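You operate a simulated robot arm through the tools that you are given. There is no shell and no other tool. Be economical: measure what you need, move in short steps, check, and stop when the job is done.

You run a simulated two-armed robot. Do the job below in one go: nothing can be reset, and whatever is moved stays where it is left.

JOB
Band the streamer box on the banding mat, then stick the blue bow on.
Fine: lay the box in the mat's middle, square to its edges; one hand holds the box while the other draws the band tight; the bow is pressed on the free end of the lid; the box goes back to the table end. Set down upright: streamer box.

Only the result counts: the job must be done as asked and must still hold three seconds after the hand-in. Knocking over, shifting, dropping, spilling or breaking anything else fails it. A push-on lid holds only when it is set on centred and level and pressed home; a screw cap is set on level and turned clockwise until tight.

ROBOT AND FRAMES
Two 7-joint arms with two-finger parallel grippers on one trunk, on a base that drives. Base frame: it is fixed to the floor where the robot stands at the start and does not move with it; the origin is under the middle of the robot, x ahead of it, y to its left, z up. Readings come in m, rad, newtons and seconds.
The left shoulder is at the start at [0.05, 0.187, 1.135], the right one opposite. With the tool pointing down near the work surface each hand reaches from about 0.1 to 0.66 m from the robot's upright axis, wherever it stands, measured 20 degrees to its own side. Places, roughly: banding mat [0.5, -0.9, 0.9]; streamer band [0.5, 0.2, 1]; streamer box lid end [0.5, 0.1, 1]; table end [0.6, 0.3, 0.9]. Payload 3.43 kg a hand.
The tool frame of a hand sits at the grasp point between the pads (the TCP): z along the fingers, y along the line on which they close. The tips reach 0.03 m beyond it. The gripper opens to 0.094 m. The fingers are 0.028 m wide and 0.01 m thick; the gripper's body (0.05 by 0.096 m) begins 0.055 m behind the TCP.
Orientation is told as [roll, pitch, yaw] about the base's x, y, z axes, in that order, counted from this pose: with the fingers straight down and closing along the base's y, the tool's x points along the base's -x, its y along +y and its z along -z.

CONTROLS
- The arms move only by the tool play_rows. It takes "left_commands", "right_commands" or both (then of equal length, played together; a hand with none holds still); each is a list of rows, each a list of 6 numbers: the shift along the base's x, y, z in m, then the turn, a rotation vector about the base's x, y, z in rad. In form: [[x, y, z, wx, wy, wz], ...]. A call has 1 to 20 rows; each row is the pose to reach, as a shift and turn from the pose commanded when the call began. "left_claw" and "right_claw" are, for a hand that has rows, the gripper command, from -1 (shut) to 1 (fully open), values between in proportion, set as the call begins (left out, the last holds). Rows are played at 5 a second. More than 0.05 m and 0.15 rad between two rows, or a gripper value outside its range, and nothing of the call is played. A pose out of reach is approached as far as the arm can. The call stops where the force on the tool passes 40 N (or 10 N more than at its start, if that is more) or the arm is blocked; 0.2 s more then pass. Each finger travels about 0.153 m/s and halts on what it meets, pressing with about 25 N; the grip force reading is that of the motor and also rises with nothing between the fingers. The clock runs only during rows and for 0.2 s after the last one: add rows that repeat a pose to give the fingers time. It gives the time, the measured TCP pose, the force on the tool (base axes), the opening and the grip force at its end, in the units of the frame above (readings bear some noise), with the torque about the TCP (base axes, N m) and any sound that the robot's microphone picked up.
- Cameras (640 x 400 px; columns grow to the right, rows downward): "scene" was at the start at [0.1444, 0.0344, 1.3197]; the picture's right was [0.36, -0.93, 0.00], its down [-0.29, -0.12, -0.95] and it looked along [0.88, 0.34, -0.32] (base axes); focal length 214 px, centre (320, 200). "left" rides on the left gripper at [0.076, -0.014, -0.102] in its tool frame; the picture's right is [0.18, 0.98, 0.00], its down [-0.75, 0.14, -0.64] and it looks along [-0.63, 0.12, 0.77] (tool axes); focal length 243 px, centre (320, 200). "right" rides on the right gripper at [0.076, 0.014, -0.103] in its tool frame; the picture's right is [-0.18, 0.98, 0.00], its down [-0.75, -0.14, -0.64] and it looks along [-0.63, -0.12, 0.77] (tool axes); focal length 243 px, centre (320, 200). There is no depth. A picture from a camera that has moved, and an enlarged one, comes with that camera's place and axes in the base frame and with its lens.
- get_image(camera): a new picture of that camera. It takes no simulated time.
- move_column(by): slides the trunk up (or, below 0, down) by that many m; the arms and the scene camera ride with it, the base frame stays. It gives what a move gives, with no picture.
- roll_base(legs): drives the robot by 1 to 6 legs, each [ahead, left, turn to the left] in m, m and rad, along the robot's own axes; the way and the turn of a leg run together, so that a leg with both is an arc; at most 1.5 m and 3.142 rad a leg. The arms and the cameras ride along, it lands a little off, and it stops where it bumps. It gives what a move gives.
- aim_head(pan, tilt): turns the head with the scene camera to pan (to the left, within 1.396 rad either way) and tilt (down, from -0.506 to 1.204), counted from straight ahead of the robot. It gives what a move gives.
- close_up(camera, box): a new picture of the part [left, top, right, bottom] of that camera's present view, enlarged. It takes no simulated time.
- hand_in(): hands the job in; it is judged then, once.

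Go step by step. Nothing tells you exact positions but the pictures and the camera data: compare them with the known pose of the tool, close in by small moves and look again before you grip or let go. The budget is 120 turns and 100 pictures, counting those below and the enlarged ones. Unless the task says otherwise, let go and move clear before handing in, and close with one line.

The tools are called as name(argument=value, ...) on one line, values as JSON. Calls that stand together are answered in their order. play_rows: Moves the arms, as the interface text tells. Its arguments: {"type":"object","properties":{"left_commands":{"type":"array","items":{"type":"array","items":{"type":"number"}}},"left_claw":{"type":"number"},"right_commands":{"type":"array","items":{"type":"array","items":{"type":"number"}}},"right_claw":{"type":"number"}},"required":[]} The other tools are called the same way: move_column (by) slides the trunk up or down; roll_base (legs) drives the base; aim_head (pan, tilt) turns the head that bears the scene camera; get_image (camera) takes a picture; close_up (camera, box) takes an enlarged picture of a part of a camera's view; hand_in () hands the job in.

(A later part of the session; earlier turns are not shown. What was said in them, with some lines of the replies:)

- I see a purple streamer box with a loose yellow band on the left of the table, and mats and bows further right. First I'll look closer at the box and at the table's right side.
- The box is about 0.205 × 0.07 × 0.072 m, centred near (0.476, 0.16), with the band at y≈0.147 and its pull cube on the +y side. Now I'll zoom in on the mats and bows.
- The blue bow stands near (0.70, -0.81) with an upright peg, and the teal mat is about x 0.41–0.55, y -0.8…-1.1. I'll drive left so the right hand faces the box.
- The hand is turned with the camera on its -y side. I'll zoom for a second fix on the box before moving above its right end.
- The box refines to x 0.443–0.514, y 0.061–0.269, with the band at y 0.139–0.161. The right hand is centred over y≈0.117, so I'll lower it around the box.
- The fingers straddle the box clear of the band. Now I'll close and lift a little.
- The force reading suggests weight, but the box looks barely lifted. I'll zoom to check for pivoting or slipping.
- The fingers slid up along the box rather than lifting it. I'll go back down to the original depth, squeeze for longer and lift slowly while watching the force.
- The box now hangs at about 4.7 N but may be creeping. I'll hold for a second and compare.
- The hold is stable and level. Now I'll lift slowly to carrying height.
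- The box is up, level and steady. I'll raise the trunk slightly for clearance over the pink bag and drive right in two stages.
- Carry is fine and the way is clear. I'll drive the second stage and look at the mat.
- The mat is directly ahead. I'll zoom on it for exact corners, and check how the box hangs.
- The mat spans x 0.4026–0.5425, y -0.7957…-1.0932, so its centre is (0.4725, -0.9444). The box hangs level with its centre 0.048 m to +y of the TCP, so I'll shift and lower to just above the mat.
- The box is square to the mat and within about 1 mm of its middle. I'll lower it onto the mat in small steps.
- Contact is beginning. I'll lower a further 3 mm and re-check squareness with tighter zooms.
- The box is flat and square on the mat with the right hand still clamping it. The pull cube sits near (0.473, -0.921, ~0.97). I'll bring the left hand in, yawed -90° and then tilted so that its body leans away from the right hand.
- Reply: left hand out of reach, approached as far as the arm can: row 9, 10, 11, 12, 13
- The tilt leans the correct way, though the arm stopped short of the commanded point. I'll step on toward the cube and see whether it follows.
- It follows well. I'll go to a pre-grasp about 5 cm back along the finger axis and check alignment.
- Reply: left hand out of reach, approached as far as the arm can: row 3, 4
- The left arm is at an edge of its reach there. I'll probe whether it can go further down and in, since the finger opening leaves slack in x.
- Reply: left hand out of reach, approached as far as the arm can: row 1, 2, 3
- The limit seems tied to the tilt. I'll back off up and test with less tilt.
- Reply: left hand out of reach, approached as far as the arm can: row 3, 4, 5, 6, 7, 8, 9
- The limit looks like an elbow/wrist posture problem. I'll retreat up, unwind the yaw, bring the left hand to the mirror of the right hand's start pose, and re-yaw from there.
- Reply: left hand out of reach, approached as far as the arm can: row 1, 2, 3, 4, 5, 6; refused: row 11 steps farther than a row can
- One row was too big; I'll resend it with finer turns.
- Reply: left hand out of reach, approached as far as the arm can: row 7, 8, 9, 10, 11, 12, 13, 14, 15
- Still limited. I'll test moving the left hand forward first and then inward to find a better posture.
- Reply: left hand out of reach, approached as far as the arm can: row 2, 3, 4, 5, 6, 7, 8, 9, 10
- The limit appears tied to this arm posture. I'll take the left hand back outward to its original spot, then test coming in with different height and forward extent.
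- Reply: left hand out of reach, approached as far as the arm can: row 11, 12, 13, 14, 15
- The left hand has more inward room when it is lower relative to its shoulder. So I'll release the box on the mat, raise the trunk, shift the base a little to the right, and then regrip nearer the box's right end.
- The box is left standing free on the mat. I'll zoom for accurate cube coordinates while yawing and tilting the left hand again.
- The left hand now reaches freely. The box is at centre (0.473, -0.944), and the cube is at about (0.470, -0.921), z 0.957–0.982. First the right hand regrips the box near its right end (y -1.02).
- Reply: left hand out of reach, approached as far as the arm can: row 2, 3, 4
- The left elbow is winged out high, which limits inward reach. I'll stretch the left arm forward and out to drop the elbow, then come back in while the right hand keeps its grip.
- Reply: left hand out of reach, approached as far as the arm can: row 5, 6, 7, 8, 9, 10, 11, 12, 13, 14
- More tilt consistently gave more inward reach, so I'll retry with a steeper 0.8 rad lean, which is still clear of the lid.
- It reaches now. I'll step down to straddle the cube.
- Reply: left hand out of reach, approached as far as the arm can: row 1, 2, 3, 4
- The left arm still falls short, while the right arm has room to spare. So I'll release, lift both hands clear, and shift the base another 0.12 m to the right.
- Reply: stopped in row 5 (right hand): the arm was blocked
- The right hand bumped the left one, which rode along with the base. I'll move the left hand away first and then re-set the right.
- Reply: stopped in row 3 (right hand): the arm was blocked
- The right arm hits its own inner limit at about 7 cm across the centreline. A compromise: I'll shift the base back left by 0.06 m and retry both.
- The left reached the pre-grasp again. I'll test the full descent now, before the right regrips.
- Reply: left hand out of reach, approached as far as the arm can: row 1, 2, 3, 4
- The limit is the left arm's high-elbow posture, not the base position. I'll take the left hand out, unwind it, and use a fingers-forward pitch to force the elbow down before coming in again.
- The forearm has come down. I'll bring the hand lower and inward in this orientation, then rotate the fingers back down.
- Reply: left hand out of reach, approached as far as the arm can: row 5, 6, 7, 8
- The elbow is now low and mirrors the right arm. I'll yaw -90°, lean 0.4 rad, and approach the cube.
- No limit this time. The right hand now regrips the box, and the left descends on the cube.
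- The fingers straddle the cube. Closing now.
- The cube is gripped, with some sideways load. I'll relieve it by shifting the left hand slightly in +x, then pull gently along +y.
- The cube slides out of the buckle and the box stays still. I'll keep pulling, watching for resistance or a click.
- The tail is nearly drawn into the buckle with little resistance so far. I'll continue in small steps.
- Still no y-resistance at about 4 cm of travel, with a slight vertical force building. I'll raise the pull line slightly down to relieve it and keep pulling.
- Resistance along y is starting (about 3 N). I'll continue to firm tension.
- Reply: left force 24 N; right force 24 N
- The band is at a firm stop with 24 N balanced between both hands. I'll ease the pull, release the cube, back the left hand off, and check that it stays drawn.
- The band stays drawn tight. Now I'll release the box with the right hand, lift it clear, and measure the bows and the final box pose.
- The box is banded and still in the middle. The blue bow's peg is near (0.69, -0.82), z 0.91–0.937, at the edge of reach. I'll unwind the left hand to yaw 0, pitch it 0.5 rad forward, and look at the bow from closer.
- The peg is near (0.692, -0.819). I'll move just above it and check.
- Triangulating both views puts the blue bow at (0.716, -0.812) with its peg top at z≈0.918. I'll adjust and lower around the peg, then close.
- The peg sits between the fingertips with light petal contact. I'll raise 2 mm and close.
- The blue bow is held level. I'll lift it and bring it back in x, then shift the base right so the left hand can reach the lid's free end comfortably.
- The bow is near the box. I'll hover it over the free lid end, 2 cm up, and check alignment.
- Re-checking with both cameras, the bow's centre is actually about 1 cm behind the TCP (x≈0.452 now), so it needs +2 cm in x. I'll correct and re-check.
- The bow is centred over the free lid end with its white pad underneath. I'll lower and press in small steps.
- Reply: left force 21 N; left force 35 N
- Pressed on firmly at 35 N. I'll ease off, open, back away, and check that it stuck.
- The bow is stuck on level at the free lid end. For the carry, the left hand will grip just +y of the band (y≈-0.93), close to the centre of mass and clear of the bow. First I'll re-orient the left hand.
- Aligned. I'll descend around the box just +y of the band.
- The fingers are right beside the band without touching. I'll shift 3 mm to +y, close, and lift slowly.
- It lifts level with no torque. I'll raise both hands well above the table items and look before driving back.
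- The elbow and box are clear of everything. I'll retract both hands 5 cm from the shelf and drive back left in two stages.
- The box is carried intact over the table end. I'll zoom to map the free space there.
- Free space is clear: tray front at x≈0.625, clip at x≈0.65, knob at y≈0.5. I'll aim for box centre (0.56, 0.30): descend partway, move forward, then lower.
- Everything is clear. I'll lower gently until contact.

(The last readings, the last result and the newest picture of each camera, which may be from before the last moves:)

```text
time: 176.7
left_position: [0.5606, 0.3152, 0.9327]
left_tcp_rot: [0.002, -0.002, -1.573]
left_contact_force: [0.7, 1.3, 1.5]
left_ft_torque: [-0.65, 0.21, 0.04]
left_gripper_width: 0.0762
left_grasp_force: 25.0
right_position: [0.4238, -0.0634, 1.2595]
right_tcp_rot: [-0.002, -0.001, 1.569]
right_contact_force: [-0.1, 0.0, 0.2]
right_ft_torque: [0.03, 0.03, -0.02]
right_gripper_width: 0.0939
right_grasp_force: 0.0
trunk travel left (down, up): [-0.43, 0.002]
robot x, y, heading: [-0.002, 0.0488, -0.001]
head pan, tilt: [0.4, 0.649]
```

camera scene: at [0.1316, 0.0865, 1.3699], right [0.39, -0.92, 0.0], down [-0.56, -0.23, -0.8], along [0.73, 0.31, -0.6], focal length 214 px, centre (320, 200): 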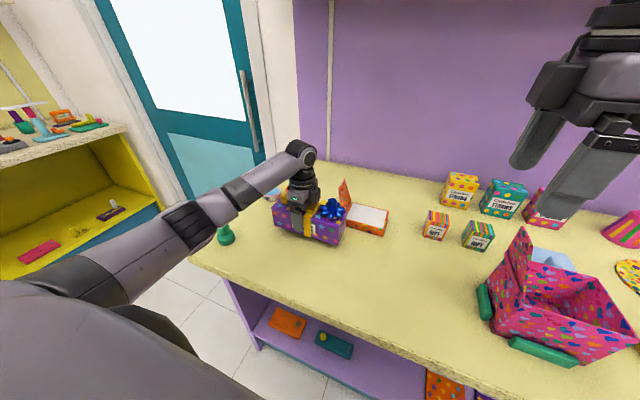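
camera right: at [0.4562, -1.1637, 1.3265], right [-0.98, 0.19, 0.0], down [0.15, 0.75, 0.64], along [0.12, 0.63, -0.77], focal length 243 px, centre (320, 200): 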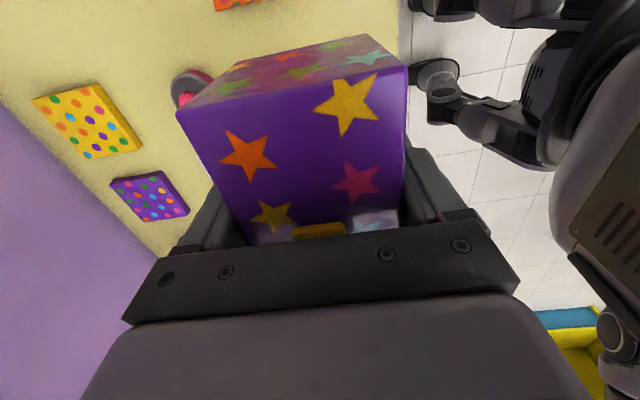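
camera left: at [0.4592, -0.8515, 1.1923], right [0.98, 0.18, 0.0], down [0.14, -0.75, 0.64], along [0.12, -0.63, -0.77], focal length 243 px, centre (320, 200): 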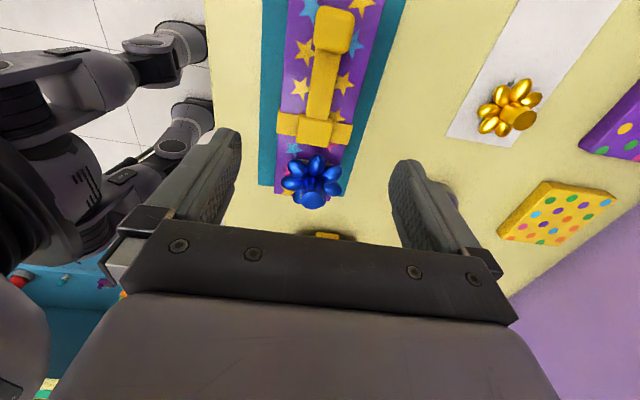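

Contact is made. I'll lower one more millimetre, release, and lift straight up clear.

play_rows(left_commands=[[0, 0, -0.001, 0, 0, 0], [0, 0, -0.001, 0, 0, 0]])

play_rows(left_commands=[[0, 0, 0, 0, 0, 0], [0, 0, 0, 0, 0, 0], [0, 0, 0, 0, 0, 0]], left_claw=1)

play_rows(left_commands=[[0, 0, 0.02, 0, 0, 0], [0, 0, 0.05, 0, 0, 0], [0, 0, 0.09, 0, 0, 0], [0, 0, 0.13, 0, 0, 0], [-0.03, 0, 0.17, 0, 0, 0], [-0.07, 0.02, 0.2, 0, 0, 0], [-0.11, 0.05, 0.22, 0, 0, 0], [-0.15, 0.09, 0.24, 0, 0, 0]])

close_up(camera="scene", box=[200, 130, 400, 270])

```text
time: 177.3
left_position: [0.5597, 0.3161, 0.9337]
left_tcp_rot: [0.004, -0.002, -1.574]
left_contact_force: [0.8, 3.8, 11.7]
left_ft_torque: [-0.75, 0.49, -0.1]
left_gripper_width: 0.0766
left_grasp_force: 25.2
right_position: [0.4233, -0.0636, 1.2585]
right_tcp_rot: [-0.002, 0.0, 1.568]
right_contact_force: [1.0, 0.1, 0.0]
right_ft_torque: [0.02, 0.0, -0.02]
right_gripper_width: 0.0939
right_grasp_force: 0.1
trunk travel left (down, up): [-0.43, 0.002]
robot x, y, heading: [-0.0091, 0.0506, 0.002]
head pan, tilt: [0.4, 0.649]
```

```text
time: 178.1
left_position: [0.5606, 0.3154, 0.9303]
left_tcp_rot: [0.001, -0.001, -1.573]
left_contact_force: [0.8, -0.5, -1.3]
left_ft_torque: [-0.01, 0.0, -0.02]
left_gripper_width: 0.0943
left_grasp_force: 0.1
right_position: [0.4241, -0.0641, 1.2591]
right_tcp_rot: [-0.002, 0.001, 1.569]
right_contact_force: [0.1, -0.2, 0.1]
right_ft_torque: [0.0, -0.07, 0.0]
right_gripper_width: 0.094
right_grasp_force: 0.0
trunk travel left (down, up): [-0.43, 0.002]
robot x, y, heading: [-0.0028, 0.0532, -0.004]
head pan, tilt: [0.4, 0.649]
```

```text
refused: row 6 steps farther than a row can; nothing moved
```

```text
2.86 times, centred on (300, 200) of scene
camera zoom: at [0.1311, 0.0863, 1.37], right [0.39, -0.92, 0.0], down [-0.56, -0.23, -0.8], along [0.73, 0.31, -0.6], focal length 613 px, centre (377, 200)
```

zoom: 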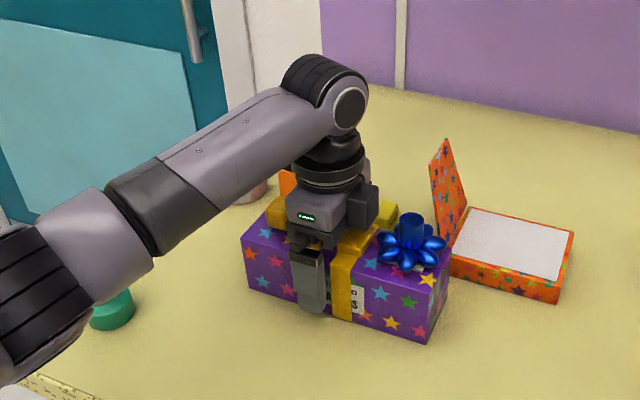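

The box is down and released. I'll retreat upward in smaller steps.

play_rows(left_commands=[[0, 0, 0.015, 0, 0, 0], [0, 0, 0.04, 0, 0, 0], [0, 0, 0.07, 0, 0, 0], [0, 0, 0.1, 0, 0, 0], [0, 0, 0.13, 0, 0, 0], [-0.02, 0, 0.155, 0, 0, 0], [-0.05, 0, 0.18, 0, 0, 0], [-0.08, 0.01, 0.2, 0, 0, 0], [-0.11, 0.03, 0.22, 0, 0, 0], [-0.13, 0.06, 0.24, 0, 0, 0]])

get_image(camera="scene")

close_up(camera="scene", box=[200, 150, 400, 270])

```text
time: 180.3
left_position: [0.4286, 0.3735, 1.1709]
left_tcp_rot: [0.0, -0.001, -1.573]
left_contact_force: [0.0, 0.9, -0.3]
left_ft_torque: [0.03, -0.02, -0.01]
left_gripper_width: 0.0941
left_grasp_force: 0.0
right_position: [0.4243, -0.0632, 1.2588]
right_tcp_rot: [-0.002, 0.0, 1.57]
right_contact_force: [0.5, 0.0, -0.5]
right_ft_torque: [0.0, -0.02, -0.03]
right_gripper_width: 0.094
right_grasp_force: 0.1
trunk travel left (down, up): [-0.43, 0.002]
robot x, y, heading: [-0.0044, 0.0522, 0.002]
head pan, tilt: [0.4, 0.649]
```

```text
7 pictures are left
camera scene: at [0.1305, 0.0869, 1.37], right [0.39, -0.92, 0.0], down [-0.56, -0.23, -0.8], along [0.73, 0.31, -0.6], focal length 214 px, centre (320, 200)
```

scene: 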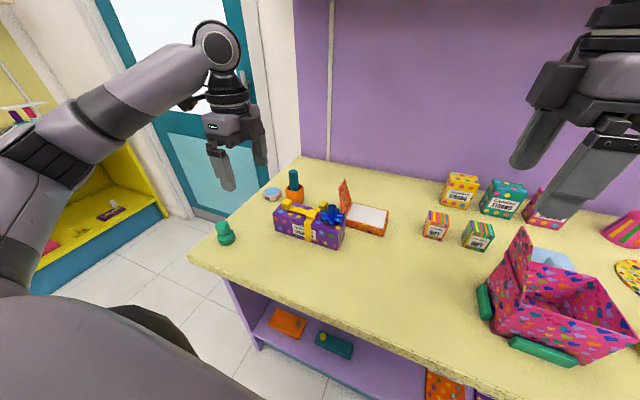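

```text
3.20 times, centred on (300, 210) of scene
camera zoom: at [0.1305, 0.0869, 1.37], right [0.39, -0.92, 0.0], down [-0.56, -0.23, -0.8], along [0.73, 0.31, -0.6], focal length 686 px, centre (384, 168)
```

zoom: 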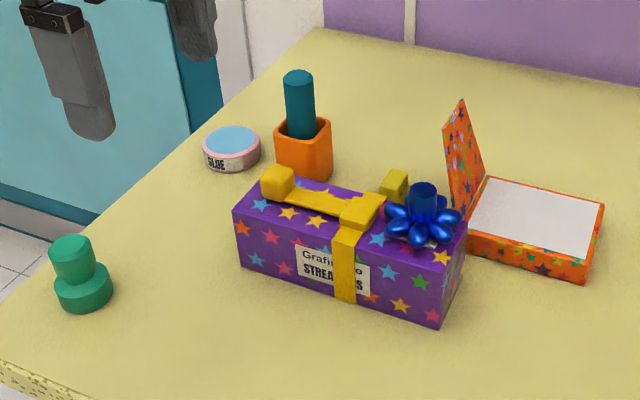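

The box stands upright at the table end, with the band tight and the blue bow on the free lid end. Nothing around it has been disturbed and both hands are clear, so I'll hand in.

hand_in()

```text
The job is handed in.
```

The streamer box is banded tight, has the blue bow pressed on the free end of its lid, and stands upright at the table end; I've handed the job in.
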